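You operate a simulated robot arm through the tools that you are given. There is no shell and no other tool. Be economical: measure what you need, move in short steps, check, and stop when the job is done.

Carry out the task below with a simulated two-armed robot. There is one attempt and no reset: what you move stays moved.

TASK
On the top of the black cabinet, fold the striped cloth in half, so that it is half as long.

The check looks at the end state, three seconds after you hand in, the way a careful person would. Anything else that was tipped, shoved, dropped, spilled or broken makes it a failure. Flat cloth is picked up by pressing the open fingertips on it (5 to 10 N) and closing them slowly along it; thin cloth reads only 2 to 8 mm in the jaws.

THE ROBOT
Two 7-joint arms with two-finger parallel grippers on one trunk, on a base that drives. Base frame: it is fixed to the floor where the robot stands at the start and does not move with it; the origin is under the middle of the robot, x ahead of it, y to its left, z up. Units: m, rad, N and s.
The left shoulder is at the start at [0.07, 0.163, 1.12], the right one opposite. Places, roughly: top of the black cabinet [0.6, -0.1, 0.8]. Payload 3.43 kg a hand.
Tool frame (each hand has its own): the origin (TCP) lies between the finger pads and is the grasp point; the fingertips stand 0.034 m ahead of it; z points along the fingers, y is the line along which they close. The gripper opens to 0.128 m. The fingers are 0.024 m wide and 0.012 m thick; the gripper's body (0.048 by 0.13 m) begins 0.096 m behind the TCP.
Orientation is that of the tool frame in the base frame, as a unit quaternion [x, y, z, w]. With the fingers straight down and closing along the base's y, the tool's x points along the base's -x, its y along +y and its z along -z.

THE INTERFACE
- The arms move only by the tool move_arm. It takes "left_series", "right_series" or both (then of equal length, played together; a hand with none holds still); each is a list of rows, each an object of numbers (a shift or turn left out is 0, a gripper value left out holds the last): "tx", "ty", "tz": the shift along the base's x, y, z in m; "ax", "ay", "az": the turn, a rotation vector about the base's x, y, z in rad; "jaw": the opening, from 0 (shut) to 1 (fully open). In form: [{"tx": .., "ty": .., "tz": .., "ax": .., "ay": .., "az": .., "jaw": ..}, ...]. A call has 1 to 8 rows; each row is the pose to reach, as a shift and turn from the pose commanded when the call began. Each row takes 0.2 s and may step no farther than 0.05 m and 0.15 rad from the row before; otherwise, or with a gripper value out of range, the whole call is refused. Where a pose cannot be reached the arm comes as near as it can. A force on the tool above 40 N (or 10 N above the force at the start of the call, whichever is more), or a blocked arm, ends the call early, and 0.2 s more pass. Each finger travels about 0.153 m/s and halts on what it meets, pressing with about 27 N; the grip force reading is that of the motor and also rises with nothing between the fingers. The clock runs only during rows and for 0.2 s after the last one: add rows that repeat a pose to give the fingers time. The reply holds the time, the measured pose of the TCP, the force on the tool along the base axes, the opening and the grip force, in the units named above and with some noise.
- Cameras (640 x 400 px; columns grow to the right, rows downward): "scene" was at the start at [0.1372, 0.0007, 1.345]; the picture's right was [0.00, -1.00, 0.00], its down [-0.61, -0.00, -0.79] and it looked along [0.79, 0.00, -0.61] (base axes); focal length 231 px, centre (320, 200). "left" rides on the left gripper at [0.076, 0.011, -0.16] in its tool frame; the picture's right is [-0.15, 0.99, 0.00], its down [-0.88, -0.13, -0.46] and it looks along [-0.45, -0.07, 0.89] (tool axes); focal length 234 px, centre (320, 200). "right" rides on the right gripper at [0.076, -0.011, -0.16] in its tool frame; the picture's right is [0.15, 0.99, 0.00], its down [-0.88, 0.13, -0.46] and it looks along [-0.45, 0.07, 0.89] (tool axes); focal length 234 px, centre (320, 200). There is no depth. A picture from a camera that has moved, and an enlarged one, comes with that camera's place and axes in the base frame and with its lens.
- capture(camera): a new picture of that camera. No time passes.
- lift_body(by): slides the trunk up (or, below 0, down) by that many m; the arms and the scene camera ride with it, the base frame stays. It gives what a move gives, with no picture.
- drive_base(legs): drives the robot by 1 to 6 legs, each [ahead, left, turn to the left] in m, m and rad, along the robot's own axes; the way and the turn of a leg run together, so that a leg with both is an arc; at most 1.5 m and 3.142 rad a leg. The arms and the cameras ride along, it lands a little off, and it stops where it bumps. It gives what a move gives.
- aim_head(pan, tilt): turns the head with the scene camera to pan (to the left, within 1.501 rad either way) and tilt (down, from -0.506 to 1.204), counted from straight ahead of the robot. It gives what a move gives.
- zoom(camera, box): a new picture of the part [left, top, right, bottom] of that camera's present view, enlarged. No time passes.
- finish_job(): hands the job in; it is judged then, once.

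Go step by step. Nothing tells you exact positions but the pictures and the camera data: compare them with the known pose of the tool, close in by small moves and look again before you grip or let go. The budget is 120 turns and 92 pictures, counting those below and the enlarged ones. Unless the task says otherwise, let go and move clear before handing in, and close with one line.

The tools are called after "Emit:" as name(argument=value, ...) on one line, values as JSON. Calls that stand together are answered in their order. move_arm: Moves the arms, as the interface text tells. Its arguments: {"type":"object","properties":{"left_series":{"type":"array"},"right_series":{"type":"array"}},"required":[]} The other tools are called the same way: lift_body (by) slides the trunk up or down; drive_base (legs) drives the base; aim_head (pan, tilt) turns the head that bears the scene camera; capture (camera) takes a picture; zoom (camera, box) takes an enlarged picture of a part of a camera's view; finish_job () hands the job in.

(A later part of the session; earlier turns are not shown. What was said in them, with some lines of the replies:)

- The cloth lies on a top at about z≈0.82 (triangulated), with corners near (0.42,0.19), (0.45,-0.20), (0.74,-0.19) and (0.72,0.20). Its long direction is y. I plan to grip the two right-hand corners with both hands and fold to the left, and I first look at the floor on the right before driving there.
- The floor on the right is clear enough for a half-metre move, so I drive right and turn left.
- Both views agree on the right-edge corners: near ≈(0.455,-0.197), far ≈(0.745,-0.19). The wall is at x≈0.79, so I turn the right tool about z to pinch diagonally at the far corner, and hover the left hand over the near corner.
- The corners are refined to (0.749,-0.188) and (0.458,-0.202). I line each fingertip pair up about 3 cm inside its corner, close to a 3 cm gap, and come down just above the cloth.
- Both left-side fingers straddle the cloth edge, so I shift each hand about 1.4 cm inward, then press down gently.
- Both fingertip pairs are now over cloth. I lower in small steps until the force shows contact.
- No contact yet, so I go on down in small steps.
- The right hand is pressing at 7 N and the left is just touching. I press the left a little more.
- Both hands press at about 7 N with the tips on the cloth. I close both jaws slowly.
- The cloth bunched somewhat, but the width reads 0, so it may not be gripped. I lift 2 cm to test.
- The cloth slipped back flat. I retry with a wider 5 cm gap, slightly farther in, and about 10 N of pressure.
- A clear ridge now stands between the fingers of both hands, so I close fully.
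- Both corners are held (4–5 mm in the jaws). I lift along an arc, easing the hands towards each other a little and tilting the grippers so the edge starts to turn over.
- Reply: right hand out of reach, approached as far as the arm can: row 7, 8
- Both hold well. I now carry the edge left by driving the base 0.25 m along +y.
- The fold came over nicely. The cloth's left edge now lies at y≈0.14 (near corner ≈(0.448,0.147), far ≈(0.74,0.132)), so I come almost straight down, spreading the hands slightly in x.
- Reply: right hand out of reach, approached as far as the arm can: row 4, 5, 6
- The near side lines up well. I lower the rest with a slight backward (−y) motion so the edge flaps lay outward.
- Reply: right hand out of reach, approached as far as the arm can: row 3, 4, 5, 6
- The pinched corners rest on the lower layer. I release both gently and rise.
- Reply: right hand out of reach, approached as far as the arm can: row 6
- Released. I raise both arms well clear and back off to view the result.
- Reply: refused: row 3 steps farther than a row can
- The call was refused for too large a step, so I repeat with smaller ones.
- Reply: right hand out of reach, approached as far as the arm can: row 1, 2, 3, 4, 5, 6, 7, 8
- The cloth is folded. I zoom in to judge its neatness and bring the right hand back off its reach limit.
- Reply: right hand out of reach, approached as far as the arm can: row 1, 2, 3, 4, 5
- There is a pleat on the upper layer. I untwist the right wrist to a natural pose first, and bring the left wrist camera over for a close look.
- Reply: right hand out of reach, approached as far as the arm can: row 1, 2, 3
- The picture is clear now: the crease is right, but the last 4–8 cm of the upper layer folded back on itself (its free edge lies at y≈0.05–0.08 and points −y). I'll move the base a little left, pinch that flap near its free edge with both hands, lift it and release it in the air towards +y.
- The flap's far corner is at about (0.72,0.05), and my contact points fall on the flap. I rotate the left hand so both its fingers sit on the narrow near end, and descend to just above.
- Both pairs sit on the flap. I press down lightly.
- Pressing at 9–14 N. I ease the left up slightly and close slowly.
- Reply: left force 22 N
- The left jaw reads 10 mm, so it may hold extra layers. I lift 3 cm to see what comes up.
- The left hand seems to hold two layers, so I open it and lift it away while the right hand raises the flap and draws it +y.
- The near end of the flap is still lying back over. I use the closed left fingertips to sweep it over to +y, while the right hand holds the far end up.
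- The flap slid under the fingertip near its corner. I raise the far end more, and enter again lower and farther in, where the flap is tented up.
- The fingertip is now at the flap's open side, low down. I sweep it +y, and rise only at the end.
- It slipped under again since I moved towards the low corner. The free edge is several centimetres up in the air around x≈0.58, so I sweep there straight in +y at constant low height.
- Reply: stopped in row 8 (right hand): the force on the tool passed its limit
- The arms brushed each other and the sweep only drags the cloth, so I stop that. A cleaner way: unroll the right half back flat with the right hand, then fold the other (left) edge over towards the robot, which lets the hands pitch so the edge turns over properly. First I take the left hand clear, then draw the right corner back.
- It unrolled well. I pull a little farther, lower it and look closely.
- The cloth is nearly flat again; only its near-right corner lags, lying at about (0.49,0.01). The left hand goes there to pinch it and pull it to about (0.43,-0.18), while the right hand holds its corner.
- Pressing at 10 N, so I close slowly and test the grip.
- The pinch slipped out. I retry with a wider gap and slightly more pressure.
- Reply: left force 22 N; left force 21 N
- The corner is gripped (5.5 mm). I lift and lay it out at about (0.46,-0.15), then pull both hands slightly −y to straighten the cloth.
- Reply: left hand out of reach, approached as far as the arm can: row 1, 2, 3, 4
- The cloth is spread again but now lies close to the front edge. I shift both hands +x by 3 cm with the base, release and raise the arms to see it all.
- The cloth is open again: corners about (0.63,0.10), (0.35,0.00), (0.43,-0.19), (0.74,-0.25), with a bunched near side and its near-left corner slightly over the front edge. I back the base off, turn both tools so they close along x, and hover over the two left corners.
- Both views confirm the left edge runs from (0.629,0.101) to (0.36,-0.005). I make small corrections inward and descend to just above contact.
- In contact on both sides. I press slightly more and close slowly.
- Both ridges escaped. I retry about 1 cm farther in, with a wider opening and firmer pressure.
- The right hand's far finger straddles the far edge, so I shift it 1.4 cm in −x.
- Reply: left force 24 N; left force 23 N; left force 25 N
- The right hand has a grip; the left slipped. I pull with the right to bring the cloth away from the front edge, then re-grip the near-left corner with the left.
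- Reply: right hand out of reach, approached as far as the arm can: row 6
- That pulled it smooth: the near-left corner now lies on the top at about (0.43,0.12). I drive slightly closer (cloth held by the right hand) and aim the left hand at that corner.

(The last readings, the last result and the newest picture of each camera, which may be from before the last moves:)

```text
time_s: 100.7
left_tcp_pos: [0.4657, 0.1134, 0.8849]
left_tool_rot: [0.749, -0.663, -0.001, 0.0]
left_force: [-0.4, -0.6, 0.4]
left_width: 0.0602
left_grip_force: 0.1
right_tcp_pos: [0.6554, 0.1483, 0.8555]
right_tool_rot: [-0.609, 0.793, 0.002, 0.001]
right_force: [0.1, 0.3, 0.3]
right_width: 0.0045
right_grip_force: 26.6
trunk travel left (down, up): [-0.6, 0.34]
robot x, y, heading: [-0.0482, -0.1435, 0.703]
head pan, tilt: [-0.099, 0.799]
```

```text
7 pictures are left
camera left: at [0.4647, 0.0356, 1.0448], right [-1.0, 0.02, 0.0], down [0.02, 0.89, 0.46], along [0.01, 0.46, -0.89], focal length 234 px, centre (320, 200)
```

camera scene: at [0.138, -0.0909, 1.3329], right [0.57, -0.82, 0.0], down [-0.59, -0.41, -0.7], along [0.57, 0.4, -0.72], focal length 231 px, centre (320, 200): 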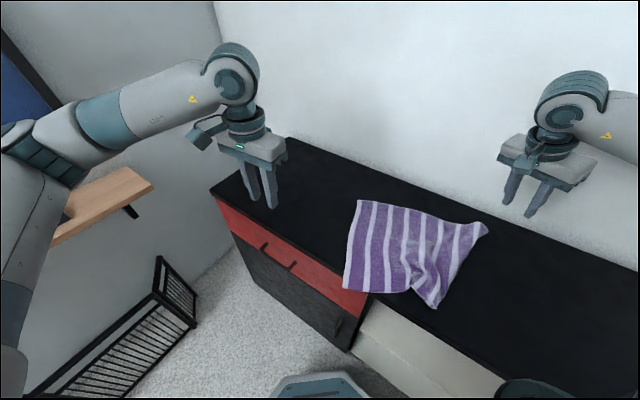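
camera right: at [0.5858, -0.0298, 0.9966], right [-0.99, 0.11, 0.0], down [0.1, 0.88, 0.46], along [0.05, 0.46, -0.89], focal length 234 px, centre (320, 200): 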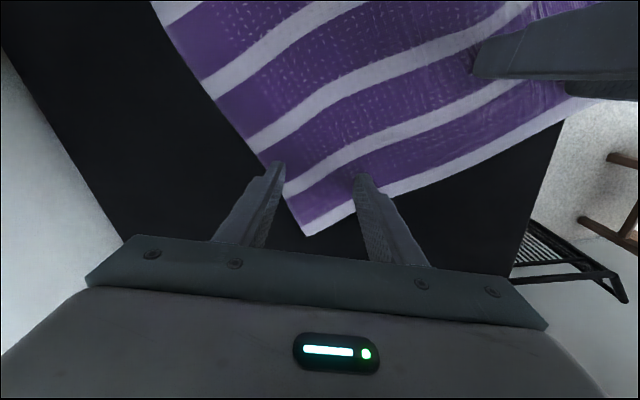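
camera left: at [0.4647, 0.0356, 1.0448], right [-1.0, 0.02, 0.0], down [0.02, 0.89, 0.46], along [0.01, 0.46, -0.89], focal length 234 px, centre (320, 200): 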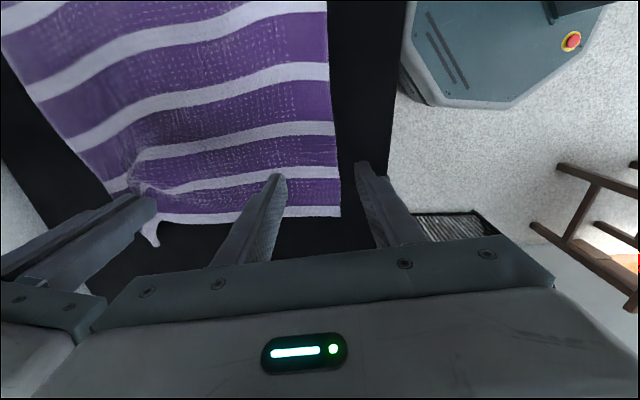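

The cloth is now flat and square: near-left corner (0.442,0.182), left edge at y≈0.185. I place the left fingers at about (0.488,0.154) and press.

Emit:
move_arm(left_series=[{"tx": 0.012, "ty": 0.02, "tz": -0.01}, {"tx": 0.022, "ty": 0.041, "tz": -0.025}, {"tx": 0.022, "ty": 0.041, "tz": -0.04}, {"tx": 0.022, "ty": 0.041, "tz": -0.046}, {"tx": 0.022, "ty": 0.041, "tz": -0.048}])

```text
time_s: 101.9
left_tcp_pos: [0.4877, 0.1523, 0.8384]
left_tool_rot: [0.749, -0.663, 0.001, 0.0]
left_force: [1.0, 0.3, 5.6]
left_width: 0.06
left_grip_force: 0.1
right_tcp_pos: [0.6553, 0.1488, 0.8551]
right_tool_rot: [-0.609, 0.793, 0.003, 0.0]
right_force: [0.5, -0.5, -0.1]
right_width: 0.0046
right_grip_force: 26.9
trunk travel left (down, up): [-0.6, 0.34]
robot x, y, heading: [-0.0435, -0.1409, 0.699]
head pan, tilt: [-0.099, 0.799]
```

Emit:
move_arm(left_series=[{"tz": -0.0008, "jaw": 0.43}, {"tz": -0.0008, "jaw": 0.38}, {"tz": -0.0008, "jaw": 0.33}, {"tz": -0.0008, "jaw": 0.28}, {"tz": -0.0008, "jaw": 0.23}, {"tz": -0.0008, "jaw": 0.18}, {"tz": -0.0008, "jaw": 0.14}, {"tz": -0.0008, "jaw": 0.1}])

Emit:
move_arm(left_series=[{"jaw": 0.07}, {"jaw": 0.04}, {"jaw": 0.02}, {"jaw": 0}, {"jaw": 0}])

```text
time_s: 103.7
left_tcp_pos: [0.4867, 0.1531, 0.8375]
left_tool_rot: [0.749, -0.663, 0.001, -0.001]
left_force: [13.2, 0.1, 17.2]
left_width: 0.02
left_grip_force: 7.4
right_tcp_pos: [0.6545, 0.1491, 0.8547]
right_tool_rot: [-0.61, 0.792, 0.003, 0.001]
right_force: [-12.8, -0.9, -1.2]
right_width: 0.0048
right_grip_force: 26.3
trunk travel left (down, up): [-0.6, 0.34]
robot x, y, heading: [-0.047, -0.1413, 0.704]
head pan, tilt: [-0.099, 0.799]
```

```text
time_s: 104.9
left_tcp_pos: [0.4886, 0.1535, 0.8381]
left_tool_rot: [0.749, -0.663, 0.001, -0.001]
left_force: [32.4, 1.9, 16.5]
left_width: 0.0066
left_grip_force: 26.7
right_tcp_pos: [0.6531, 0.1486, 0.855]
right_tool_rot: [-0.61, 0.792, 0.004, 0.0]
right_force: [-30.3, -1.1, -4.2]
right_width: 0.0054
right_grip_force: 27.1
trunk travel left (down, up): [-0.6, 0.34]
robot x, y, heading: [-0.0447, -0.1414, 0.706]
head pan, tilt: [-0.099, 0.799]
```

Both left corners are held (5–7 mm). I relax the tension between the hands and lift on an arc towards −y, pitching the hands so the edge turns over.

Emit:
move_arm(right_series=[{"tx": -0.008, "tz": 0.008, "ax": 0.05}, {"tx": -0.014, "tz": 0.02, "ty": -0.003, "ax": 0.1}, {"tx": -0.014, "tz": 0.034, "ty": -0.008, "ax": 0.15}, {"tx": -0.014, "tz": 0.048, "ty": -0.014, "ax": 0.2}, {"tx": -0.014, "tz": 0.06, "ty": -0.022, "ax": 0.25}, {"tx": -0.014, "tz": 0.072, "ty": -0.03, "ax": 0.3}, {"tx": -0.014, "tz": 0.082, "ty": -0.04, "ax": 0.35}, {"tx": -0.014, "tz": 0.09, "ty": -0.05, "ax": 0.4}], left_series=[{"tx": 0.006, "tz": 0.01, "ax": 0.05}, {"tx": 0.012, "tz": 0.028, "ty": -0.003, "ax": 0.1}, {"tx": 0.012, "tz": 0.044, "ty": -0.008, "ax": 0.15}, {"tx": 0.012, "tz": 0.06, "ty": -0.014, "ax": 0.2}, {"tx": 0.012, "tz": 0.074, "ty": -0.022, "ax": 0.25}, {"tx": 0.012, "tz": 0.088, "ty": -0.03, "ax": 0.3}, {"tx": 0.012, "tz": 0.098, "ty": -0.04, "ax": 0.35}, {"tx": 0.012, "tz": 0.106, "ty": -0.05, "ax": 0.4}])

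Emit:
move_arm(right_series=[{"ax": 0.08, "ty": -0.01}, {"ax": 0.16, "ty": -0.02, "tz": 0.005}, {"ax": 0.24, "ty": -0.03, "tz": 0.01}, {"ax": 0.32, "ty": -0.04, "tz": 0.012}, {"ax": 0.4, "ty": -0.05, "tz": 0.012}], left_series=[{"ax": 0.08, "ty": -0.01}, {"ax": 0.16, "ty": -0.02, "tz": 0.005}, {"ax": 0.24, "ty": -0.03, "tz": 0.01}, {"ax": 0.32, "ty": -0.04, "tz": 0.012}, {"ax": 0.4, "ty": -0.05, "tz": 0.012}])

```text
time_s: 106.7
left_tcp_pos: [0.4983, 0.1012, 0.9427]
left_tool_rot: [0.734, -0.649, -0.133, -0.15]
left_force: [-0.2, -1.1, -0.7]
left_width: 0.0052
left_grip_force: 27.3
right_tcp_pos: [0.6427, 0.0968, 0.9445]
right_tool_rot: [-0.597, 0.776, 0.162, 0.122]
right_force: [0.6, 0.0, -0.2]
right_width: 0.0044
right_grip_force: 26.6
trunk travel left (down, up): [-0.6, 0.34]
robot x, y, heading: [-0.0424, -0.1398, 0.699]
head pan, tilt: [-0.099, 0.799]
```

```text
time_s: 107.9
left_tcp_pos: [0.4766, 0.0843, 0.9555]
left_tool_rot: [0.689, -0.611, -0.257, -0.293]
left_force: [13.9, -2.9, 1.1]
left_width: 0.0054
left_grip_force: 26.5
left hand out of reach, approached as far as the arm can: row 4, 5
right_tcp_pos: [0.6331, 0.0461, 0.958]
right_tool_rot: [-0.56, 0.742, 0.297, 0.219]
right_force: [-13.9, 2.8, -0.5]
right_width: 0.0044
right_grip_force: 26.9
right hand out of reach, approached as far as the arm can: row 4, 5
trunk travel left (down, up): [-0.6, 0.34]
robot x, y, heading: [-0.0411, -0.1451, 0.703]
head pan, tilt: [-0.099, 0.799]
```

The pitch has reached the reach limit and built up tension. I ease the pitch back a little, then look.

Emit:
move_arm(right_series=[{"ax": -0.08}, {"ax": -0.16}, {"ax": -0.2}], left_series=[{"ax": -0.08, "ty": 0.005}, {"ax": -0.16, "ty": 0.01}, {"ax": -0.2, "ty": 0.01}])

Emit:
drive_base(legs=[[-0.13, -0.152, 0]])

Emit:
capture(camera="scene")

```text
time_s: 108.7
left_tcp_pos: [0.4751, 0.0975, 0.9548]
left_tool_rot: [0.715, -0.634, -0.195, -0.222]
left_force: [21.7, -6.5, 1.1]
left_width: 0.0058
left_grip_force: 27.0
right_tcp_pos: [0.6334, 0.0464, 0.9589]
right_tool_rot: [-0.579, 0.768, 0.22, 0.162]
right_force: [-20.8, 7.0, -1.1]
right_width: 0.0052
right_grip_force: 27.4
trunk travel left (down, up): [-0.6, 0.34]
robot x, y, heading: [-0.045, -0.1442, 0.698]
head pan, tilt: [-0.099, 0.799]
```

```text
time_s: 110.3
left_tcp_pos: [0.4743, -0.1021, 0.9556]
left_tool_rot: [0.715, -0.634, -0.196, -0.222]
left_force: [23.8, -7.1, 1.7]
left_width: 0.0056
left_grip_force: 27.2
right_tcp_pos: [0.6331, -0.1532, 0.9591]
right_tool_rot: [-0.578, 0.769, 0.219, 0.163]
right_force: [-22.2, 7.1, -1.2]
right_width: 0.005
right_grip_force: 27.1
trunk travel left (down, up): [-0.6, 0.34]
robot x, y, heading: [-0.0484, -0.342, 0.705]
head pan, tilt: [-0.099, 0.799]
```

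```text
6 pictures are left
camera scene: at [0.0584, -0.2621, 1.3329], right [0.57, -0.82, 0.0], down [-0.59, -0.41, -0.7], along [0.57, 0.4, -0.72], focal length 231 px, centre (320, 200)
```

scene: 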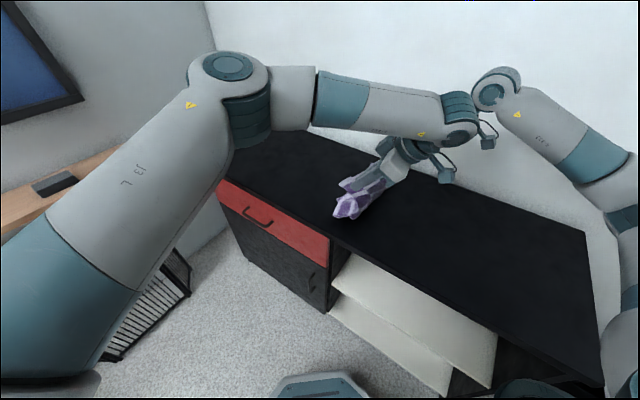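

Emit:
zoom(camera="scene", box=[310, 110, 510, 240])

```text
3.08 times, centred on (410, 175) of scene
camera zoom: at [0.0584, -0.2621, 1.3329], right [0.57, -0.82, 0.0], down [-0.59, -0.41, -0.7], along [0.57, 0.4, -0.72], focal length 710 px, centre (43, 277)
```

zoom: 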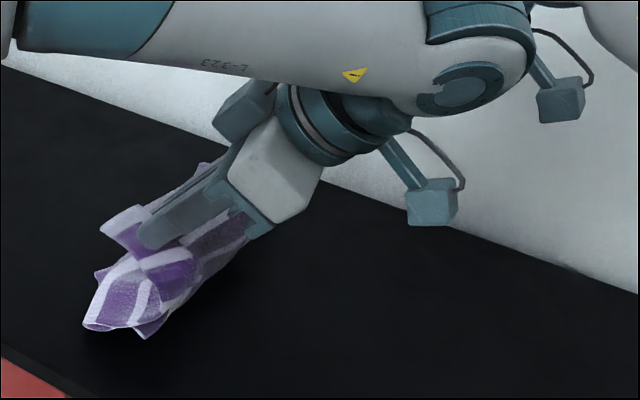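

The held cloth has bunched below the hands. A better way: raise the trunk so the cloth hangs free and straightens itself, then lower it – laying the lower half towards −y and the upper half back towards +y – so the edge lands the right way out with the fingers pointing down.

Emit:
lift_body(by=0.26)

Emit:
move_arm(right_series=[{"ax": -0.1, "ty": 0.015}, {"ax": -0.2, "ty": 0.03}, {"ax": -0.3, "ty": 0.04}, {"ax": -0.4, "ty": 0.04}, {"ax": -0.5, "ty": 0.04}, {"ax": -0.6, "ty": 0.04}], left_series=[{"ax": -0.1, "tx": 0.005, "ty": -0.003}, {"ax": -0.2, "tx": 0.01, "ty": -0.006}, {"ax": -0.3, "tx": 0.01, "ty": -0.008}, {"ax": -0.4, "tx": 0.01, "ty": -0.008}, {"ax": -0.5, "tx": 0.01, "ty": -0.008}, {"ax": -0.6, "tx": 0.01, "ty": -0.008}])

```text
time_s: 113.0
left_tcp_pos: [0.4746, -0.1012, 1.214]
left_tool_rot: [0.716, -0.633, -0.196, -0.221]
left_force: [22.7, -6.6, 0.6]
left_width: 0.0054
left_grip_force: 26.9
right_tcp_pos: [0.6312, -0.1512, 1.2187]
right_tool_rot: [-0.578, 0.769, 0.22, 0.162]
right_force: [-21.1, 6.4, -1.2]
right_width: 0.0051
right_grip_force: 27.1
trunk travel left (down, up): [-0.86, 0.08]
robot x, y, heading: [-0.0485, -0.3428, 0.707]
head pan, tilt: [-0.099, 0.799]
```

```text
time_s: 114.4
left_tcp_pos: [0.4848, -0.106, 1.2153]
left_tool_rot: [0.749, -0.662, 0.002, 0.002]
left_force: [1.0, 0.6, -0.2]
left_width: 0.0049
left_grip_force: 27.2
right_tcp_pos: [0.631, -0.1095, 1.219]
right_tool_rot: [-0.601, 0.799, -0.019, -0.016]
right_force: [0.4, 0.0, -0.7]
right_width: 0.0045
right_grip_force: 27.3
trunk travel left (down, up): [-0.86, 0.08]
robot x, y, heading: [-0.0472, -0.3391, 0.707]
head pan, tilt: [-0.099, 0.799]
```

Emit:
capture(camera="scene")

```text
4 pictures are left
camera scene: at [0.058, -0.2589, 1.5927], right [0.57, -0.82, 0.0], down [-0.59, -0.41, -0.7], along [0.57, 0.4, -0.72], focal length 231 px, centre (320, 200)
```

scene: 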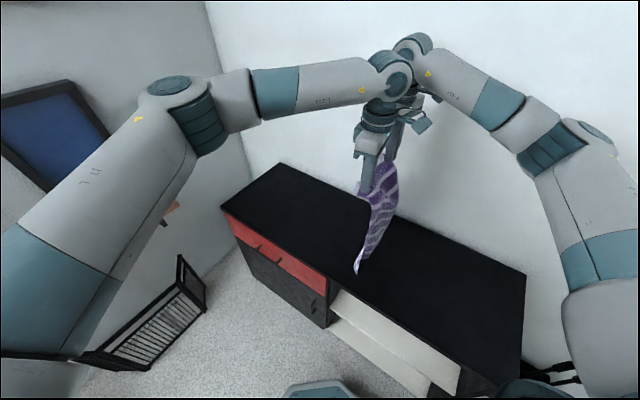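

The cloth hangs free and straight, bottom edge just at the top near y≈-0.13. I now lay the lower half towards −y by alternating small drives and trunk descents.

Emit:
lift_body(by=-0.035)

Emit:
drive_base(legs=[[-0.0228, -0.0266, 0]])

Emit:
lift_body(by=-0.03)

Emit:
drive_base(legs=[[-0.0228, -0.0266, 0]])

Emit:
lift_body(by=-0.03)

Emit:
drive_base(legs=[[-0.0228, -0.0266, 0]])

Emit:
lift_body(by=-0.03)

Emit:
capture(camera="scene")

```text
time_s: 115.2
left_tcp_pos: [0.4847, -0.1095, 1.181]
left_tool_rot: [0.749, -0.663, 0.001, -0.001]
left_force: [0.0, -1.1, 0.0]
left_width: 0.005
left_grip_force: 27.2
right_tcp_pos: [0.6321, -0.1122, 1.1847]
right_tool_rot: [-0.601, 0.799, -0.017, -0.015]
right_force: [0.1, -0.3, -1.2]
right_width: 0.0045
right_grip_force: 26.6
trunk travel left (down, up): [-0.825, 0.115]
robot x, y, heading: [-0.0463, -0.339, 0.703]
head pan, tilt: [-0.099, 0.799]
```

```text
time_s: 116.0
left_tcp_pos: [0.4849, -0.1349, 1.1779]
left_tool_rot: [0.75, -0.661, 0.001, 0.002]
left_force: [0.2, 1.6, -0.9]
left_width: 0.0052
left_grip_force: 26.4
right_tcp_pos: [0.6303, -0.1381, 1.1825]
right_tool_rot: [-0.601, 0.799, -0.02, -0.017]
right_force: [0.0, 1.2, 0.3]
right_width: 0.004
right_grip_force: 27.1
trunk travel left (down, up): [-0.825, 0.115]
robot x, y, heading: [-0.0485, -0.3725, 0.712]
head pan, tilt: [-0.099, 0.799]
```

```text
time_s: 116.8
left_tcp_pos: [0.4845, -0.1406, 1.1506]
left_tool_rot: [0.751, -0.661, -0.001, -0.001]
left_force: [0.0, -0.3, 0.0]
left_width: 0.0054
left_grip_force: 26.2
right_tcp_pos: [0.6308, -0.1452, 1.1553]
right_tool_rot: [-0.602, 0.798, -0.017, -0.016]
right_force: [-0.6, -0.5, -0.5]
right_width: 0.0043
right_grip_force: 27.0
trunk travel left (down, up): [-0.795, 0.145]
robot x, y, heading: [-0.0449, -0.3722, 0.705]
head pan, tilt: [-0.099, 0.799]
```

```text
time_s: 117.6
left_tcp_pos: [0.4846, -0.1686, 1.1482]
left_tool_rot: [0.751, -0.661, 0.001, 0.002]
left_force: [0.0, 1.3, -0.5]
left_width: 0.005
left_grip_force: 27.0
right_tcp_pos: [0.6299, -0.1715, 1.153]
right_tool_rot: [-0.602, 0.798, -0.02, -0.017]
right_force: [-0.2, 1.1, -0.7]
right_width: 0.0043
right_grip_force: 27.0
trunk travel left (down, up): [-0.795, 0.145]
robot x, y, heading: [-0.0456, -0.4104, 0.709]
head pan, tilt: [-0.099, 0.799]
```

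```text
time_s: 118.4
left_tcp_pos: [0.4832, -0.1756, 1.1206]
left_tool_rot: [0.751, -0.66, 0.0, -0.001]
left_force: [0.4, 0.4, -0.3]
left_width: 0.0054
left_grip_force: 26.7
right_tcp_pos: [0.6293, -0.1778, 1.124]
right_tool_rot: [-0.602, 0.798, -0.018, -0.016]
right_force: [-0.6, -0.5, -0.3]
right_width: 0.0045
right_grip_force: 26.8
trunk travel left (down, up): [-0.765, 0.175]
robot x, y, heading: [-0.0496, -0.4075, 0.712]
head pan, tilt: [-0.099, 0.799]
```

```text
time_s: 119.2
left_tcp_pos: [0.4843, -0.2015, 1.1179]
left_tool_rot: [0.751, -0.66, 0.001, 0.002]
left_force: [0.4, 2.1, 0.3]
left_width: 0.0053
left_grip_force: 27.2
right_tcp_pos: [0.629, -0.205, 1.1225]
right_tool_rot: [-0.603, 0.798, -0.019, -0.017]
right_force: [0.4, 1.3, -0.8]
right_width: 0.0045
right_grip_force: 26.7
trunk travel left (down, up): [-0.765, 0.175]
robot x, y, heading: [-0.0483, -0.4427, 0.712]
head pan, tilt: [-0.099, 0.799]
```

```text
time_s: 120.0
left_tcp_pos: [0.484, -0.207, 1.0903]
left_tool_rot: [0.752, -0.659, 0.0, -0.001]
left_force: [0.1, -0.3, -0.1]
left_width: 0.0053
left_grip_force: 27.1
right_tcp_pos: [0.6292, -0.2108, 1.0943]
right_tool_rot: [-0.603, 0.797, -0.017, -0.014]
right_force: [-0.1, -0.8, -0.6]
right_width: 0.0043
right_grip_force: 27.3
trunk travel left (down, up): [-0.735, 0.205]
robot x, y, heading: [-0.0422, -0.4441, 0.712]
head pan, tilt: [-0.099, 0.799]
```

```text
3 pictures are left
camera scene: at [0.0575, -0.3649, 1.468], right [0.57, -0.82, 0.0], down [-0.59, -0.41, -0.7], along [0.57, 0.4, -0.72], focal length 231 px, centre (320, 200)
```

scene: 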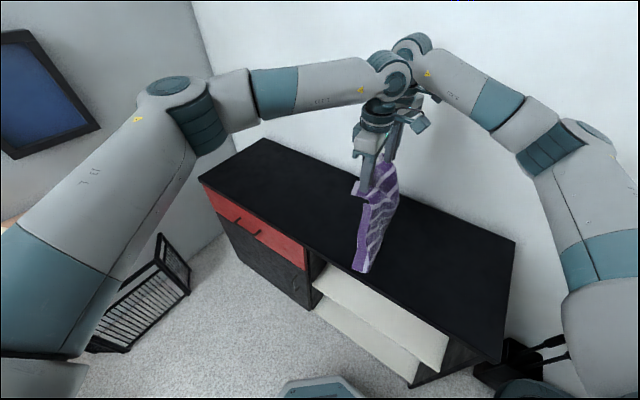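

The bottom edge is bending the right way (towards −y) as it lies down. I continue lowering with a bit more −y, then check alignment.

Emit:
lift_body(by=-0.05)

Emit:
drive_base(legs=[[-0.0163, -0.019, 0]])

Emit:
lift_body(by=-0.05)

Emit:
lift_body(by=-0.04)

Emit:
zoom(camera="scene", box=[290, 150, 470, 290])

```text
time_s: 120.9
left_tcp_pos: [0.4833, -0.2064, 1.0396]
left_tool_rot: [0.752, -0.659, -0.001, 0.001]
left_force: [-0.2, 0.8, 0.5]
left_width: 0.0054
left_grip_force: 27.3
right_tcp_pos: [0.6297, -0.2088, 1.044]
right_tool_rot: [-0.604, 0.797, -0.017, -0.016]
right_force: [-0.2, 0.6, -0.9]
right_width: 0.0041
right_grip_force: 27.1
trunk travel left (down, up): [-0.685, 0.255]
robot x, y, heading: [-0.0469, -0.4454, 0.712]
head pan, tilt: [-0.099, 0.799]
```

```text
time_s: 121.7
left_tcp_pos: [0.4844, -0.2257, 1.0388]
left_tool_rot: [0.752, -0.659, 0.0, 0.001]
left_force: [0.1, 0.2, -0.6]
left_width: 0.0049
left_grip_force: 27.4
right_tcp_pos: [0.6296, -0.231, 1.0441]
right_tool_rot: [-0.604, 0.797, -0.019, -0.016]
right_force: [0.5, -0.1, -0.1]
right_width: 0.0044
right_grip_force: 27.1
trunk travel left (down, up): [-0.685, 0.255]
robot x, y, heading: [-0.0478, -0.4653, 0.716]
head pan, tilt: [-0.099, 0.799]
```

```text
time_s: 122.7
left_tcp_pos: [0.4838, -0.2288, 0.99]
left_tool_rot: [0.752, -0.659, -0.001, 0.001]
left_force: [0.2, 0.1, 0.2]
left_width: 0.0049
left_grip_force: 26.9
right_tcp_pos: [0.6289, -0.2329, 0.9931]
right_tool_rot: [-0.604, 0.797, -0.017, -0.015]
right_force: [0.1, 0.1, -0.8]
right_width: 0.0044
right_grip_force: 27.1
trunk travel left (down, up): [-0.635, 0.305]
robot x, y, heading: [-0.0466, -0.4665, 0.712]
head pan, tilt: [-0.099, 0.799]
```

```text
time_s: 123.5
left_tcp_pos: [0.4839, -0.2298, 0.9501]
left_tool_rot: [0.752, -0.659, 0.0, 0.0]
left_force: [0.9, 0.0, 0.3]
left_width: 0.0051
left_grip_force: 26.5
right_tcp_pos: [0.6288, -0.2321, 0.9541]
right_tool_rot: [-0.604, 0.797, -0.017, -0.016]
right_force: [0.0, -0.3, -0.1]
right_width: 0.0043
right_grip_force: 26.9
trunk travel left (down, up): [-0.595, 0.345]
robot x, y, heading: [-0.0457, -0.4683, 0.705]
head pan, tilt: [-0.099, 0.799]
```

```text
2.86 times, centred on (380, 220) of scene
camera zoom: at [0.0574, -0.3878, 1.3279], right [0.57, -0.82, 0.0], down [-0.59, -0.41, -0.7], along [0.57, 0.4, -0.72], focal length 660 px, centre (149, 143)
```

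zoom: 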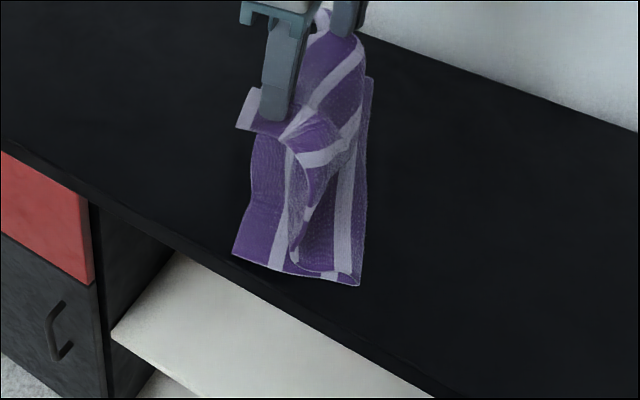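

The lower part lies well: bottom edge from about (0.393,-0.25) to (0.665,-0.155), slightly rotated, with about 11 cm laid so far. I raise the hands, align them to that rotation and carry them over −y so the crease rolls out to half the length, then I'll come back +y and down.

Emit:
move_arm(left_series=[{"tz": 0.012, "ty": -0.006}, {"tz": 0.024, "ty": -0.012, "tx": -0.002}, {"tz": 0.036, "ty": -0.02, "tx": -0.004}, {"tz": 0.044, "ty": -0.027, "tx": -0.005}], right_series=[{"tz": 0.012, "ty": 0.006}, {"tz": 0.024, "ty": 0.012, "tx": 0.002}, {"tz": 0.034, "ty": 0.02, "tx": 0.004}, {"tz": 0.04, "ty": 0.027, "tx": 0.005}])

Emit:
drive_base(legs=[[-0.0717, -0.136, 0]])

```text
time_s: 124.5
left_tcp_pos: [0.4783, -0.2557, 0.9936]
left_tool_rot: [0.753, -0.658, 0.001, -0.002]
left_force: [21.7, 8.4, -0.2]
left_width: 0.0056
left_grip_force: 27.3
right_tcp_pos: [0.6326, -0.2062, 0.9941]
right_tool_rot: [-0.605, 0.796, -0.017, -0.017]
right_force: [-23.2, -8.7, 0.5]
right_width: 0.0047
right_grip_force: 27.1
trunk travel left (down, up): [-0.595, 0.345]
robot x, y, heading: [-0.0475, -0.4664, 0.709]
head pan, tilt: [-0.099, 0.799]
```

```text
time_s: 125.9
left_tcp_pos: [0.5125, -0.4045, 0.9935]
left_tool_rot: [0.753, -0.658, 0.0, -0.001]
left_force: [26.0, 10.8, 0.1]
left_width: 0.0059
left_grip_force: 27.5
right_tcp_pos: [0.668, -0.3529, 0.9935]
right_tool_rot: [-0.605, 0.796, -0.016, -0.015]
right_force: [-25.7, -11.4, -0.1]
right_width: 0.0046
right_grip_force: 26.6
trunk travel left (down, up): [-0.595, 0.345]
robot x, y, heading: [-0.0159, -0.6154, 0.712]
head pan, tilt: [-0.099, 0.799]
```

Tension between the hands is too high, so I bring them 1.6 cm closer, then carry back +y while lowering.

Emit:
move_arm(left_series=[{"tx": 0.004, "ty": 0.001}, {"tx": 0.008, "ty": 0.003}], right_series=[{"tx": -0.004, "ty": -0.001}, {"tx": -0.008, "ty": -0.003}])

Emit:
drive_base(legs=[[0.0188, 0.0497, 0]])

Emit:
lift_body(by=-0.03)

Emit:
drive_base(legs=[[0.0188, 0.0497, 0]])

Emit:
lift_body(by=-0.045)

Emit:
drive_base(legs=[[0.0188, 0.0497, 0]])

Emit:
lift_body(by=-0.035)

Emit:
zoom(camera="scene", box=[290, 150, 470, 290])

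```text
time_s: 126.5
left_tcp_pos: [0.5211, -0.4023, 0.9928]
left_tool_rot: [0.754, -0.657, 0.0, 0.0]
left_force: [0.6, -0.1, -0.1]
left_width: 0.0054
left_grip_force: 27.1
right_tcp_pos: [0.659, -0.3574, 0.9936]
right_tool_rot: [-0.606, 0.795, -0.017, -0.015]
right_force: [-0.5, -1.0, 0.0]
right_width: 0.0043
right_grip_force: 26.7
trunk travel left (down, up): [-0.595, 0.345]
robot x, y, heading: [-0.0101, -0.6133, 0.71]
head pan, tilt: [-0.099, 0.799]
```

```text
time_s: 127.4
left_tcp_pos: [0.5024, -0.3516, 0.9938]
left_tool_rot: [0.753, -0.658, 0.0, -0.001]
left_force: [0.8, 0.1, -0.4]
left_width: 0.0051
left_grip_force: 26.5
right_tcp_pos: [0.6408, -0.3079, 0.9938]
right_tool_rot: [-0.605, 0.796, -0.018, -0.016]
right_force: [0.5, 0.2, -0.8]
right_width: 0.004
right_grip_force: 27.2
trunk travel left (down, up): [-0.595, 0.345]
robot x, y, heading: [-0.034, -0.5672, 0.709]
head pan, tilt: [-0.099, 0.799]
```

```text
time_s: 128.2
left_tcp_pos: [0.5016, -0.3527, 0.9645]
left_tool_rot: [0.753, -0.658, 0.0, -0.001]
left_force: [1.1, 0.5, 0.2]
left_width: 0.0054
left_grip_force: 26.8
right_tcp_pos: [0.6397, -0.3078, 0.9649]
right_tool_rot: [-0.604, 0.796, -0.017, -0.015]
right_force: [-0.1, -0.1, -0.2]
right_width: 0.0043
right_grip_force: 27.0
trunk travel left (down, up): [-0.565, 0.375]
robot x, y, heading: [-0.0303, -0.568, 0.71]
head pan, tilt: [-0.099, 0.799]
```

```text
time_s: 129.1
left_tcp_pos: [0.4846, -0.302, 0.964]
left_tool_rot: [0.753, -0.658, 0.0, -0.002]
left_force: [0.4, 0.2, 0.7]
left_width: 0.0053
left_grip_force: 26.9
right_tcp_pos: [0.6235, -0.2586, 0.9634]
right_tool_rot: [-0.605, 0.796, -0.017, -0.017]
right_force: [-0.1, 0.4, -0.7]
right_width: 0.0045
right_grip_force: 26.6
trunk travel left (down, up): [-0.565, 0.375]
robot x, y, heading: [-0.0487, -0.5174, 0.707]
head pan, tilt: [-0.099, 0.799]
```

```text
time_s: 130.0
left_tcp_pos: [0.4851, -0.304, 0.9204]
left_tool_rot: [0.753, -0.658, -0.001, -0.001]
left_force: [0.3, -0.3, 0.6]
left_width: 0.0053
left_grip_force: 27.1
right_tcp_pos: [0.6233, -0.2597, 0.9189]
right_tool_rot: [-0.605, 0.796, -0.016, -0.016]
right_force: [0.1, -0.7, -0.9]
right_width: 0.0042
right_grip_force: 26.5
trunk travel left (down, up): [-0.52, 0.42]
robot x, y, heading: [-0.0457, -0.5166, 0.711]
head pan, tilt: [-0.099, 0.799]
```

```text
time_s: 130.9
left_tcp_pos: [0.4657, -0.2534, 0.9188]
left_tool_rot: [0.752, -0.659, 0.001, 0.0]
left_force: [0.3, 0.5, 0.0]
left_width: 0.005
left_grip_force: 27.3
right_tcp_pos: [0.6051, -0.2085, 0.9195]
right_tool_rot: [-0.605, 0.796, -0.017, -0.017]
right_force: [0.0, -0.6, -0.3]
right_width: 0.0041
right_grip_force: 27.0
trunk travel left (down, up): [-0.52, 0.42]
robot x, y, heading: [-0.0663, -0.468, 0.716]
head pan, tilt: [-0.099, 0.799]
```

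```text
time_s: 131.7
left_tcp_pos: [0.4666, -0.2537, 0.8831]
left_tool_rot: [0.752, -0.659, 0.0, -0.002]
left_force: [1.4, -0.2, -0.5]
left_width: 0.0053
left_grip_force: 27.3
right_tcp_pos: [0.6044, -0.2098, 0.8847]
right_tool_rot: [-0.605, 0.796, -0.016, -0.016]
right_force: [0.4, -1.1, 1.4]
right_width: 0.0045
right_grip_force: 26.9
trunk travel left (down, up): [-0.485, 0.455]
robot x, y, heading: [-0.0666, -0.4694, 0.704]
head pan, tilt: [-0.099, 0.799]
```

```text
2.86 times, centred on (380, 220) of scene
camera zoom: at [0.037, -0.3888, 1.2179], right [0.57, -0.82, 0.0], down [-0.59, -0.41, -0.7], along [0.57, 0.4, -0.72], focal length 660 px, centre (149, 143)
```

zoom: 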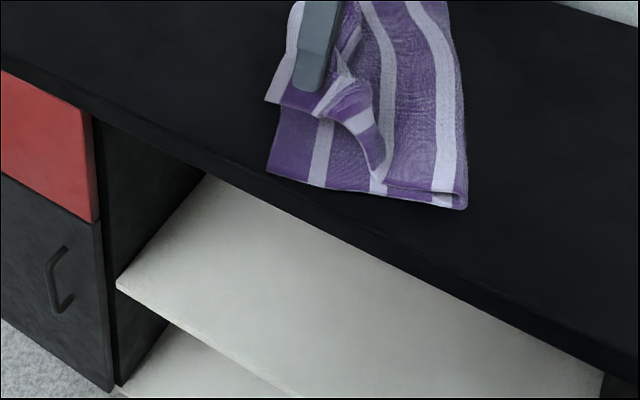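

It lies very well: the crease is at about 16 cm and the upper edge nearly over the lower one. I roll the crease out once more (a short trip −y and back), aiming about 2 cm nearer so the corners meet.

Emit:
lift_body(by=0.035)

Emit:
drive_base(legs=[[-0.0614, -0.158, 0]])

Emit:
lift_body(by=-0.01)

Emit:
drive_base(legs=[[0.038, 0.158, 0]])

Emit:
lift_body(by=-0.04)

```text
time_s: 132.5
left_tcp_pos: [0.4675, -0.2537, 0.9177]
left_tool_rot: [0.753, -0.658, -0.001, 0.0]
left_force: [1.2, 0.2, 0.6]
left_width: 0.0049
left_grip_force: 26.9
right_tcp_pos: [0.6063, -0.2092, 0.9182]
right_tool_rot: [-0.605, 0.796, -0.018, -0.016]
right_force: [-0.1, -1.0, -0.4]
right_width: 0.0042
right_grip_force: 26.7
trunk travel left (down, up): [-0.52, 0.42]
robot x, y, heading: [-0.0683, -0.4693, 0.711]
head pan, tilt: [-0.099, 0.799]
```

```text
time_s: 134.0
left_tcp_pos: [0.5238, -0.4148, 0.9193]
left_tool_rot: [0.753, -0.658, -0.001, -0.002]
left_force: [0.9, 0.2, 0.2]
left_width: 0.0053
left_grip_force: 27.6
right_tcp_pos: [0.6617, -0.3689, 0.9183]
right_tool_rot: [-0.605, 0.796, -0.016, -0.015]
right_force: [-1.1, 0.4, 0.3]
right_width: 0.0045
right_grip_force: 27.3
trunk travel left (down, up): [-0.52, 0.42]
robot x, y, heading: [-0.0095, -0.6325, 0.711]
head pan, tilt: [-0.099, 0.799]
```

```text
time_s: 134.5
left_tcp_pos: [0.523, -0.4138, 0.909]
left_tool_rot: [0.753, -0.657, 0.0, -0.001]
left_force: [0.2, 0.3, 0.0]
left_width: 0.0052
left_grip_force: 27.1
right_tcp_pos: [0.6617, -0.3701, 0.9093]
right_tool_rot: [-0.605, 0.796, -0.017, -0.017]
right_force: [0.3, 0.9, -0.1]
right_width: 0.0041
right_grip_force: 27.2
trunk travel left (down, up): [-0.51, 0.43]
robot x, y, heading: [-0.0091, -0.6251, 0.71]
head pan, tilt: [-0.099, 0.799]
```

```text
time_s: 136.0
left_tcp_pos: [0.4488, -0.2684, 0.9085]
left_tool_rot: [0.753, -0.658, 0.0, -0.001]
left_force: [-0.5, 0.2, 0.6]
left_width: 0.0052
left_grip_force: 26.8
right_tcp_pos: [0.586, -0.2237, 0.9094]
right_tool_rot: [-0.604, 0.796, -0.017, -0.017]
right_force: [-1.1, 0.3, -0.1]
right_width: 0.0042
right_grip_force: 26.8
trunk travel left (down, up): [-0.51, 0.43]
robot x, y, heading: [-0.0833, -0.4845, 0.708]
head pan, tilt: [-0.099, 0.799]
```

```text
time_s: 136.8
left_tcp_pos: [0.4489, -0.2712, 0.8694]
left_tool_rot: [0.752, -0.659, 0.0, -0.001]
left_force: [-0.1, 0.6, 0.8]
left_width: 0.0051
left_grip_force: 26.7
right_tcp_pos: [0.587, -0.2268, 0.8693]
right_tool_rot: [-0.605, 0.796, -0.017, -0.016]
right_force: [-0.7, 0.3, -0.1]
right_width: 0.0044
right_grip_force: 26.2
trunk travel left (down, up): [-0.47, 0.47]
robot x, y, heading: [-0.0856, -0.483, 0.707]
head pan, tilt: [-0.099, 0.799]
```

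The hands are 3 cm above the top at the target. I lower slightly, release and rise straight up.

Emit:
move_arm(left_series=[{"tz": -0.008}, {"tz": -0.01}, {"tz": -0.01, "jaw": 0.1}, {"tz": -0.008, "jaw": 0.25}, {"tz": 0.01, "jaw": 0.3}, {"tz": 0.04}, {"tz": 0.08}, {"tz": 0.11}], right_series=[{"tz": -0.008}, {"tz": -0.01}, {"tz": -0.01, "jaw": 0.1}, {"tz": -0.008, "jaw": 0.25}, {"tz": 0.01, "jaw": 0.3}, {"tz": 0.04}, {"tz": 0.08}, {"tz": 0.11}])

Emit:
lift_body(by=0.1)

Emit:
drive_base(legs=[[-0.15, 0, 0]])

```text
time_s: 138.6
left_tcp_pos: [0.4492, -0.2695, 0.9799]
left_tool_rot: [0.753, -0.658, 0.001, -0.001]
left_force: [0.6, 0.8, 0.5]
left_width: 0.0382
left_grip_force: 0.0
right_tcp_pos: [0.5868, -0.2255, 0.9802]
right_tool_rot: [-0.605, 0.796, -0.017, -0.016]
right_force: [0.1, 0.8, -0.5]
right_width: 0.0383
right_grip_force: 0.0
trunk travel left (down, up): [-0.47, 0.47]
robot x, y, heading: [-0.0821, -0.4842, 0.708]
head pan, tilt: [-0.099, 0.799]
```

```text
time_s: 139.9
left_tcp_pos: [0.4499, -0.2685, 1.0783]
left_tool_rot: [0.753, -0.658, -0.001, -0.002]
left_force: [0.3, 0.1, 0.1]
left_width: 0.0385
left_grip_force: 0.1
right_tcp_pos: [0.5868, -0.2249, 1.0785]
right_tool_rot: [-0.605, 0.796, -0.018, -0.017]
right_force: [-0.1, 0.0, 0.1]
right_width: 0.0383
right_grip_force: 0.1
trunk travel left (down, up): [-0.57, 0.37]
robot x, y, heading: [-0.0836, -0.482, 0.715]
head pan, tilt: [-0.099, 0.799]
```

```text
time_s: 141.3
left_tcp_pos: [0.3361, -0.3674, 1.0788]
left_tool_rot: [0.752, -0.659, 0.0, -0.001]
left_force: [-1.2, -0.3, 0.6]
left_width: 0.0384
left_grip_force: 0.1
right_tcp_pos: [0.4732, -0.3233, 1.0779]
right_tool_rot: [-0.604, 0.797, -0.018, -0.016]
right_force: [0.0, 0.4, 1.3]
right_width: 0.0383
right_grip_force: 0.1
trunk travel left (down, up): [-0.57, 0.37]
robot x, y, heading: [-0.2011, -0.581, 0.706]
head pan, tilt: [-0.099, 0.799]
```

I part the hands so the head camera has a clear view, then use the last picture.

Emit:
move_arm(left_series=[{"tx": -0.015, "ty": 0.03}, {"tx": -0.03, "ty": 0.06}, {"tx": -0.045, "ty": 0.09}, {"tx": -0.06, "ty": 0.12}, {"tx": -0.075, "ty": 0.15}, {"tx": -0.09, "ty": 0.18}, {"tx": -0.105, "ty": 0.21}, {"tx": -0.12, "ty": 0.24}], right_series=[{"tx": 0.01, "ty": -0.03}, {"tx": 0.02, "ty": -0.065}, {"tx": 0.03, "ty": -0.1}, {"tx": 0.04, "ty": -0.135}, {"tx": 0.05, "ty": -0.17}, {"tx": 0.06, "ty": -0.205}, {"tx": 0.07, "ty": -0.24}, {"tx": 0.07, "ty": -0.27}])

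Emit:
zoom(camera="scene", box=[250, 90, 450, 260])

```text
time_s: 143.1
left_tcp_pos: [0.2144, -0.1251, 1.0798]
left_tool_rot: [0.752, -0.659, 0.0, -0.001]
left_force: [-0.1, 1.4, -0.3]
left_width: 0.0385
left_grip_force: 0.1
right_tcp_pos: [0.4843, -0.5631, 1.0682]
right_tool_rot: [-0.603, 0.798, -0.018, -0.016]
right_force: [0.1, -0.5, 0.1]
right_width: 0.0383
right_grip_force: 0.0
right hand out of reach, approached as far as the arm can: row 4, 5, 6, 7, 8
trunk travel left (down, up): [-0.57, 0.37]
robot x, y, heading: [-0.202, -0.5841, 0.705]
head pan, tilt: [-0.099, 0.799]
```

```text
2.35 times, centred on (350, 175) of scene
camera zoom: at [-0.0952, -0.5008, 1.3029], right [0.57, -0.82, 0.0], down [-0.59, -0.41, -0.7], along [0.57, 0.4, -0.72], focal length 543 px, centre (249, 259)
```

zoom: 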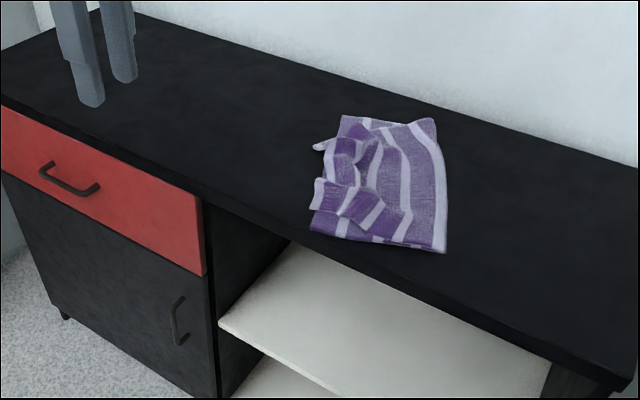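

The cloth is folded with the crease straight and corners close, but the upper edge is gathered between the former grip points. With no pictures left, I do one gentle smoothing: return to the known grip points, press lightly with closed fingertips and slide the hands apart along the edge.

Emit:
move_arm(left_series=[{"tx": 0.015, "ty": -0.03, "jaw": 0}, {"tx": 0.03, "ty": -0.06, "jaw": 0}, {"tx": 0.045, "ty": -0.09}, {"tx": 0.06, "ty": -0.12}, {"tx": 0.075, "ty": -0.15}, {"tx": 0.09, "ty": -0.18}, {"tx": 0.105, "ty": -0.21}, {"tx": 0.12, "ty": -0.24}], right_series=[{"tx": 0.0, "ty": 0.03, "jaw": 0}, {"tx": -0.01, "ty": 0.065, "jaw": 0}, {"tx": -0.02, "ty": 0.1}, {"tx": -0.03, "ty": 0.135}, {"tx": -0.04, "ty": 0.17}, {"tx": -0.05, "ty": 0.205}, {"tx": -0.06, "ty": 0.24}, {"tx": -0.07, "ty": 0.27}])

Emit:
drive_base(legs=[[0.15, 0, 0]])

Emit:
lift_body(by=-0.1)

```text
time_s: 144.6
left_tcp_pos: [0.3081, -0.3093, 1.0801]
left_tool_rot: [0.758, -0.652, -0.004, -0.001]
left_force: [-9.5, 0.5, -2.1]
left_width: 0.0002
left_grip_force: 26.4
right_tcp_pos: [0.4374, -0.3514, 1.0695]
right_tool_rot: [-0.599, 0.8, -0.019, -0.016]
right_force: [9.2, -0.1, 0.9]
right_width: 0.0
right_grip_force: 27.0
trunk travel left (down, up): [-0.57, 0.37]
robot x, y, heading: [-0.2011, -0.5826, 0.706]
head pan, tilt: [-0.099, 0.799]
stopped in row 7 (left hand): the force on the tool passed its limit (the readings are from after the stop); the commanded pose is now the measured one
```

```text
time_s: 146.0
left_tcp_pos: [0.4218, -0.2126, 1.08]
left_tool_rot: [0.757, -0.653, -0.004, 0.0]
left_force: [-22.8, 2.6, -1.6]
left_width: 0.0
left_grip_force: 26.4
right_tcp_pos: [0.5505, -0.2547, 1.068]
right_tool_rot: [-0.6, 0.8, -0.019, -0.017]
right_force: [24.0, -3.4, 1.4]
right_width: 0.0
right_grip_force: 26.8
trunk travel left (down, up): [-0.57, 0.37]
robot x, y, heading: [-0.0846, -0.4827, 0.714]
head pan, tilt: [-0.099, 0.799]
```

```text
time_s: 147.3
left_tcp_pos: [0.4222, -0.2124, 0.9805]
left_tool_rot: [0.758, -0.652, -0.003, -0.002]
left_force: [-7.2, 1.5, -0.9]
left_width: 0.0
left_grip_force: 26.7
right_tcp_pos: [0.5514, -0.2554, 0.9691]
right_tool_rot: [-0.6, 0.8, -0.017, -0.016]
right_force: [7.8, -1.5, 0.2]
right_width: 0.0
right_grip_force: 27.0
trunk travel left (down, up): [-0.47, 0.47]
robot x, y, heading: [-0.0856, -0.4823, 0.708]
head pan, tilt: [-0.099, 0.799]
```

The grippers touched lightly in the air; I separate them and place them over the grip points.

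Emit:
move_arm(right_series=[{"tx": 0.02, "ty": 0.01}, {"tx": 0.04, "ty": 0.02}, {"tx": 0.055, "ty": 0.033}, {"tx": 0.055, "ty": 0.033}, {"tx": 0.055, "ty": 0.033}, {"tx": 0.055, "ty": 0.033}], left_series=[{}, {}, {"tx": 0.005, "ty": -0.01}, {"tx": 0.012, "ty": -0.03}, {"tx": 0.02, "ty": -0.045}, {"tx": 0.027, "ty": -0.058}])

Emit:
move_arm(right_series=[{"tz": -0.03}, {"tz": -0.06}, {"tz": -0.08}, {"tz": -0.1}, {"tz": -0.11}], left_series=[{"tz": -0.04}, {"tz": -0.075}, {"tz": -0.1}, {"tz": -0.115}, {"tz": -0.121}])

```text
time_s: 148.7
left_tcp_pos: [0.4485, -0.271, 0.9798]
left_tool_rot: [0.757, -0.653, -0.004, -0.002]
left_force: [0.2, 0.0, -0.1]
left_width: 0.0001
left_grip_force: 27.4
right_tcp_pos: [0.6056, -0.2216, 0.9701]
right_tool_rot: [-0.6, 0.8, -0.018, -0.016]
right_force: [0.2, -0.4, -0.7]
right_width: 0.0002
right_grip_force: 26.9
trunk travel left (down, up): [-0.47, 0.47]
robot x, y, heading: [-0.0836, -0.4829, 0.707]
head pan, tilt: [-0.099, 0.799]
```

```text
time_s: 149.9
left_tcp_pos: [0.4496, -0.2686, 0.8596]
left_tool_rot: [0.758, -0.653, -0.004, -0.002]
left_force: [-1.0, -0.6, -0.3]
left_width: 0.0
left_grip_force: 27.4
right_tcp_pos: [0.6057, -0.2228, 0.8586]
right_tool_rot: [-0.6, 0.8, -0.019, -0.017]
right_force: [0.3, 0.1, -0.7]
right_width: 0.0
right_grip_force: 27.3
trunk travel left (down, up): [-0.47, 0.47]
robot x, y, heading: [-0.0864, -0.4857, 0.708]
head pan, tilt: [-0.099, 0.799]
```

Emit:
move_arm(right_series=[{"tz": -0.004}, {"tz": -0.008}, {"tz": -0.011}], left_series=[{"tz": -0.004}, {"tz": -0.008}, {"tz": -0.012}])

```text
time_s: 150.7
left_tcp_pos: [0.4489, -0.2695, 0.8474]
left_tool_rot: [0.758, -0.653, -0.003, -0.002]
left_force: [0.8, 1.0, 4.0]
left_width: 0.0001
left_grip_force: 26.7
right_tcp_pos: [0.6059, -0.2214, 0.8465]
right_tool_rot: [-0.6, 0.8, -0.018, -0.017]
right_force: [1.0, -0.2, 1.9]
right_width: 0.0003
right_grip_force: 27.1
trunk travel left (down, up): [-0.47, 0.47]
robot x, y, heading: [-0.0821, -0.4832, 0.711]
head pan, tilt: [-0.099, 0.799]
```

Light contact on both (2–4 N). I spread the hands 3 cm each along the edge with slight pressure, then lift straight up.

Emit:
move_arm(right_series=[{"tz": -0.001}, {"tz": -0.001, "tx": 0.008, "ty": 0.003}, {"tz": -0.001, "tx": 0.016, "ty": 0.006}, {"tz": -0.001, "tx": 0.024, "ty": 0.008}, {"tz": -0.001, "tx": 0.03, "ty": 0.01}], left_series=[{"tz": -0.0005}, {"tz": -0.0005, "tx": -0.008, "ty": -0.003}, {"tz": -0.0005, "tx": -0.016, "ty": -0.006}, {"tz": -0.0005, "tx": -0.022, "ty": -0.007}, {"tz": -0.0005, "tx": -0.026, "ty": -0.009}])

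Emit:
move_arm(right_series=[{"tz": 0.02}, {"tz": 0.05}, {"tz": 0.09}, {"tz": 0.13}], left_series=[{"tz": 0.02}, {"tz": 0.05}, {"tz": 0.09}, {"tz": 0.13}])

```text
time_s: 151.9
left_tcp_pos: [0.4225, -0.2784, 0.8467]
left_tool_rot: [0.758, -0.652, -0.004, -0.001]
left_force: [3.0, 0.8, 3.6]
left_width: 0.0001
left_grip_force: 27.2
right_tcp_pos: [0.6217, -0.2151, 0.8458]
right_tool_rot: [-0.6, 0.8, -0.018, -0.017]
right_force: [-0.7, -0.3, -0.2]
right_width: 0.0
right_grip_force: 26.9
right hand out of reach, approached as far as the arm can: row 4, 5
trunk travel left (down, up): [-0.47, 0.47]
robot x, y, heading: [-0.0848, -0.4849, 0.711]
head pan, tilt: [-0.099, 0.799]
```

```text
time_s: 152.9
left_tcp_pos: [0.4213, -0.281, 0.9776]
left_tool_rot: [0.758, -0.653, -0.003, -0.003]
left_force: [0.8, 0.5, -0.5]
left_width: 0.0001
left_grip_force: 27.6
right_tcp_pos: [0.6072, -0.2217, 0.976]
right_tool_rot: [-0.599, 0.8, -0.019, -0.016]
right_force: [-0.8, -0.5, 0.5]
right_width: 0.0001
right_grip_force: 27.1
right hand out of reach, approached as far as the arm can: row 2, 3, 4
trunk travel left (down, up): [-0.47, 0.47]
robot x, y, heading: [-0.0818, -0.4799, 0.709]
head pan, tilt: [-0.099, 0.799]
```

The smoothing stroke is done. I raise and back away clear of the cabinet.

Emit:
lift_body(by=0.12)

Emit:
drive_base(legs=[[-0.2, 0, 0]])

Emit:
finish_job()

```text
time_s: 154.4
left_tcp_pos: [0.4219, -0.2783, 1.0965]
left_tool_rot: [0.757, -0.654, -0.003, -0.001]
left_force: [-0.3, 0.5, 0.3]
left_width: 0.0
left_grip_force: 27.1
right_tcp_pos: [0.6085, -0.2222, 1.0943]
right_tool_rot: [-0.599, 0.8, -0.019, -0.018]
right_force: [0.5, 0.3, -0.4]
right_width: 0.0
right_grip_force: 26.4
trunk travel left (down, up): [-0.59, 0.35]
robot x, y, heading: [-0.0857, -0.4804, 0.719]
head pan, tilt: [-0.099, 0.799]
```

```text
time_s: 156.0
left_tcp_pos: [0.2717, -0.4106, 1.0966]
left_tool_rot: [0.758, -0.652, -0.004, -0.001]
left_force: [-0.8, 0.2, 0.2]
left_width: 0.0001
left_grip_force: 26.7
right_tcp_pos: [0.4571, -0.3517, 1.0947]
right_tool_rot: [-0.599, 0.801, -0.019, -0.017]
right_force: [-0.7, -0.1, 0.7]
right_width: 0.0
right_grip_force: 27.1
trunk travel left (down, up): [-0.59, 0.35]
robot x, y, heading: [-0.2372, -0.6104, 0.71]
head pan, tilt: [-0.099, 0.799]
```

```text
The job is handed in.
```

I folded the striped cloth roughly in half on the cabinet top (about 0.18 m long, from about 0.39 m), but it is not neat: it sits turned about 20° from its starting position, and in the last picture its upper edge was gathered. I then smoothed that edge without any pictures left, so I couldn't check the final state. Both hands let go and are clear; the grippers touched each other during the work, but I saw nothing else moved.
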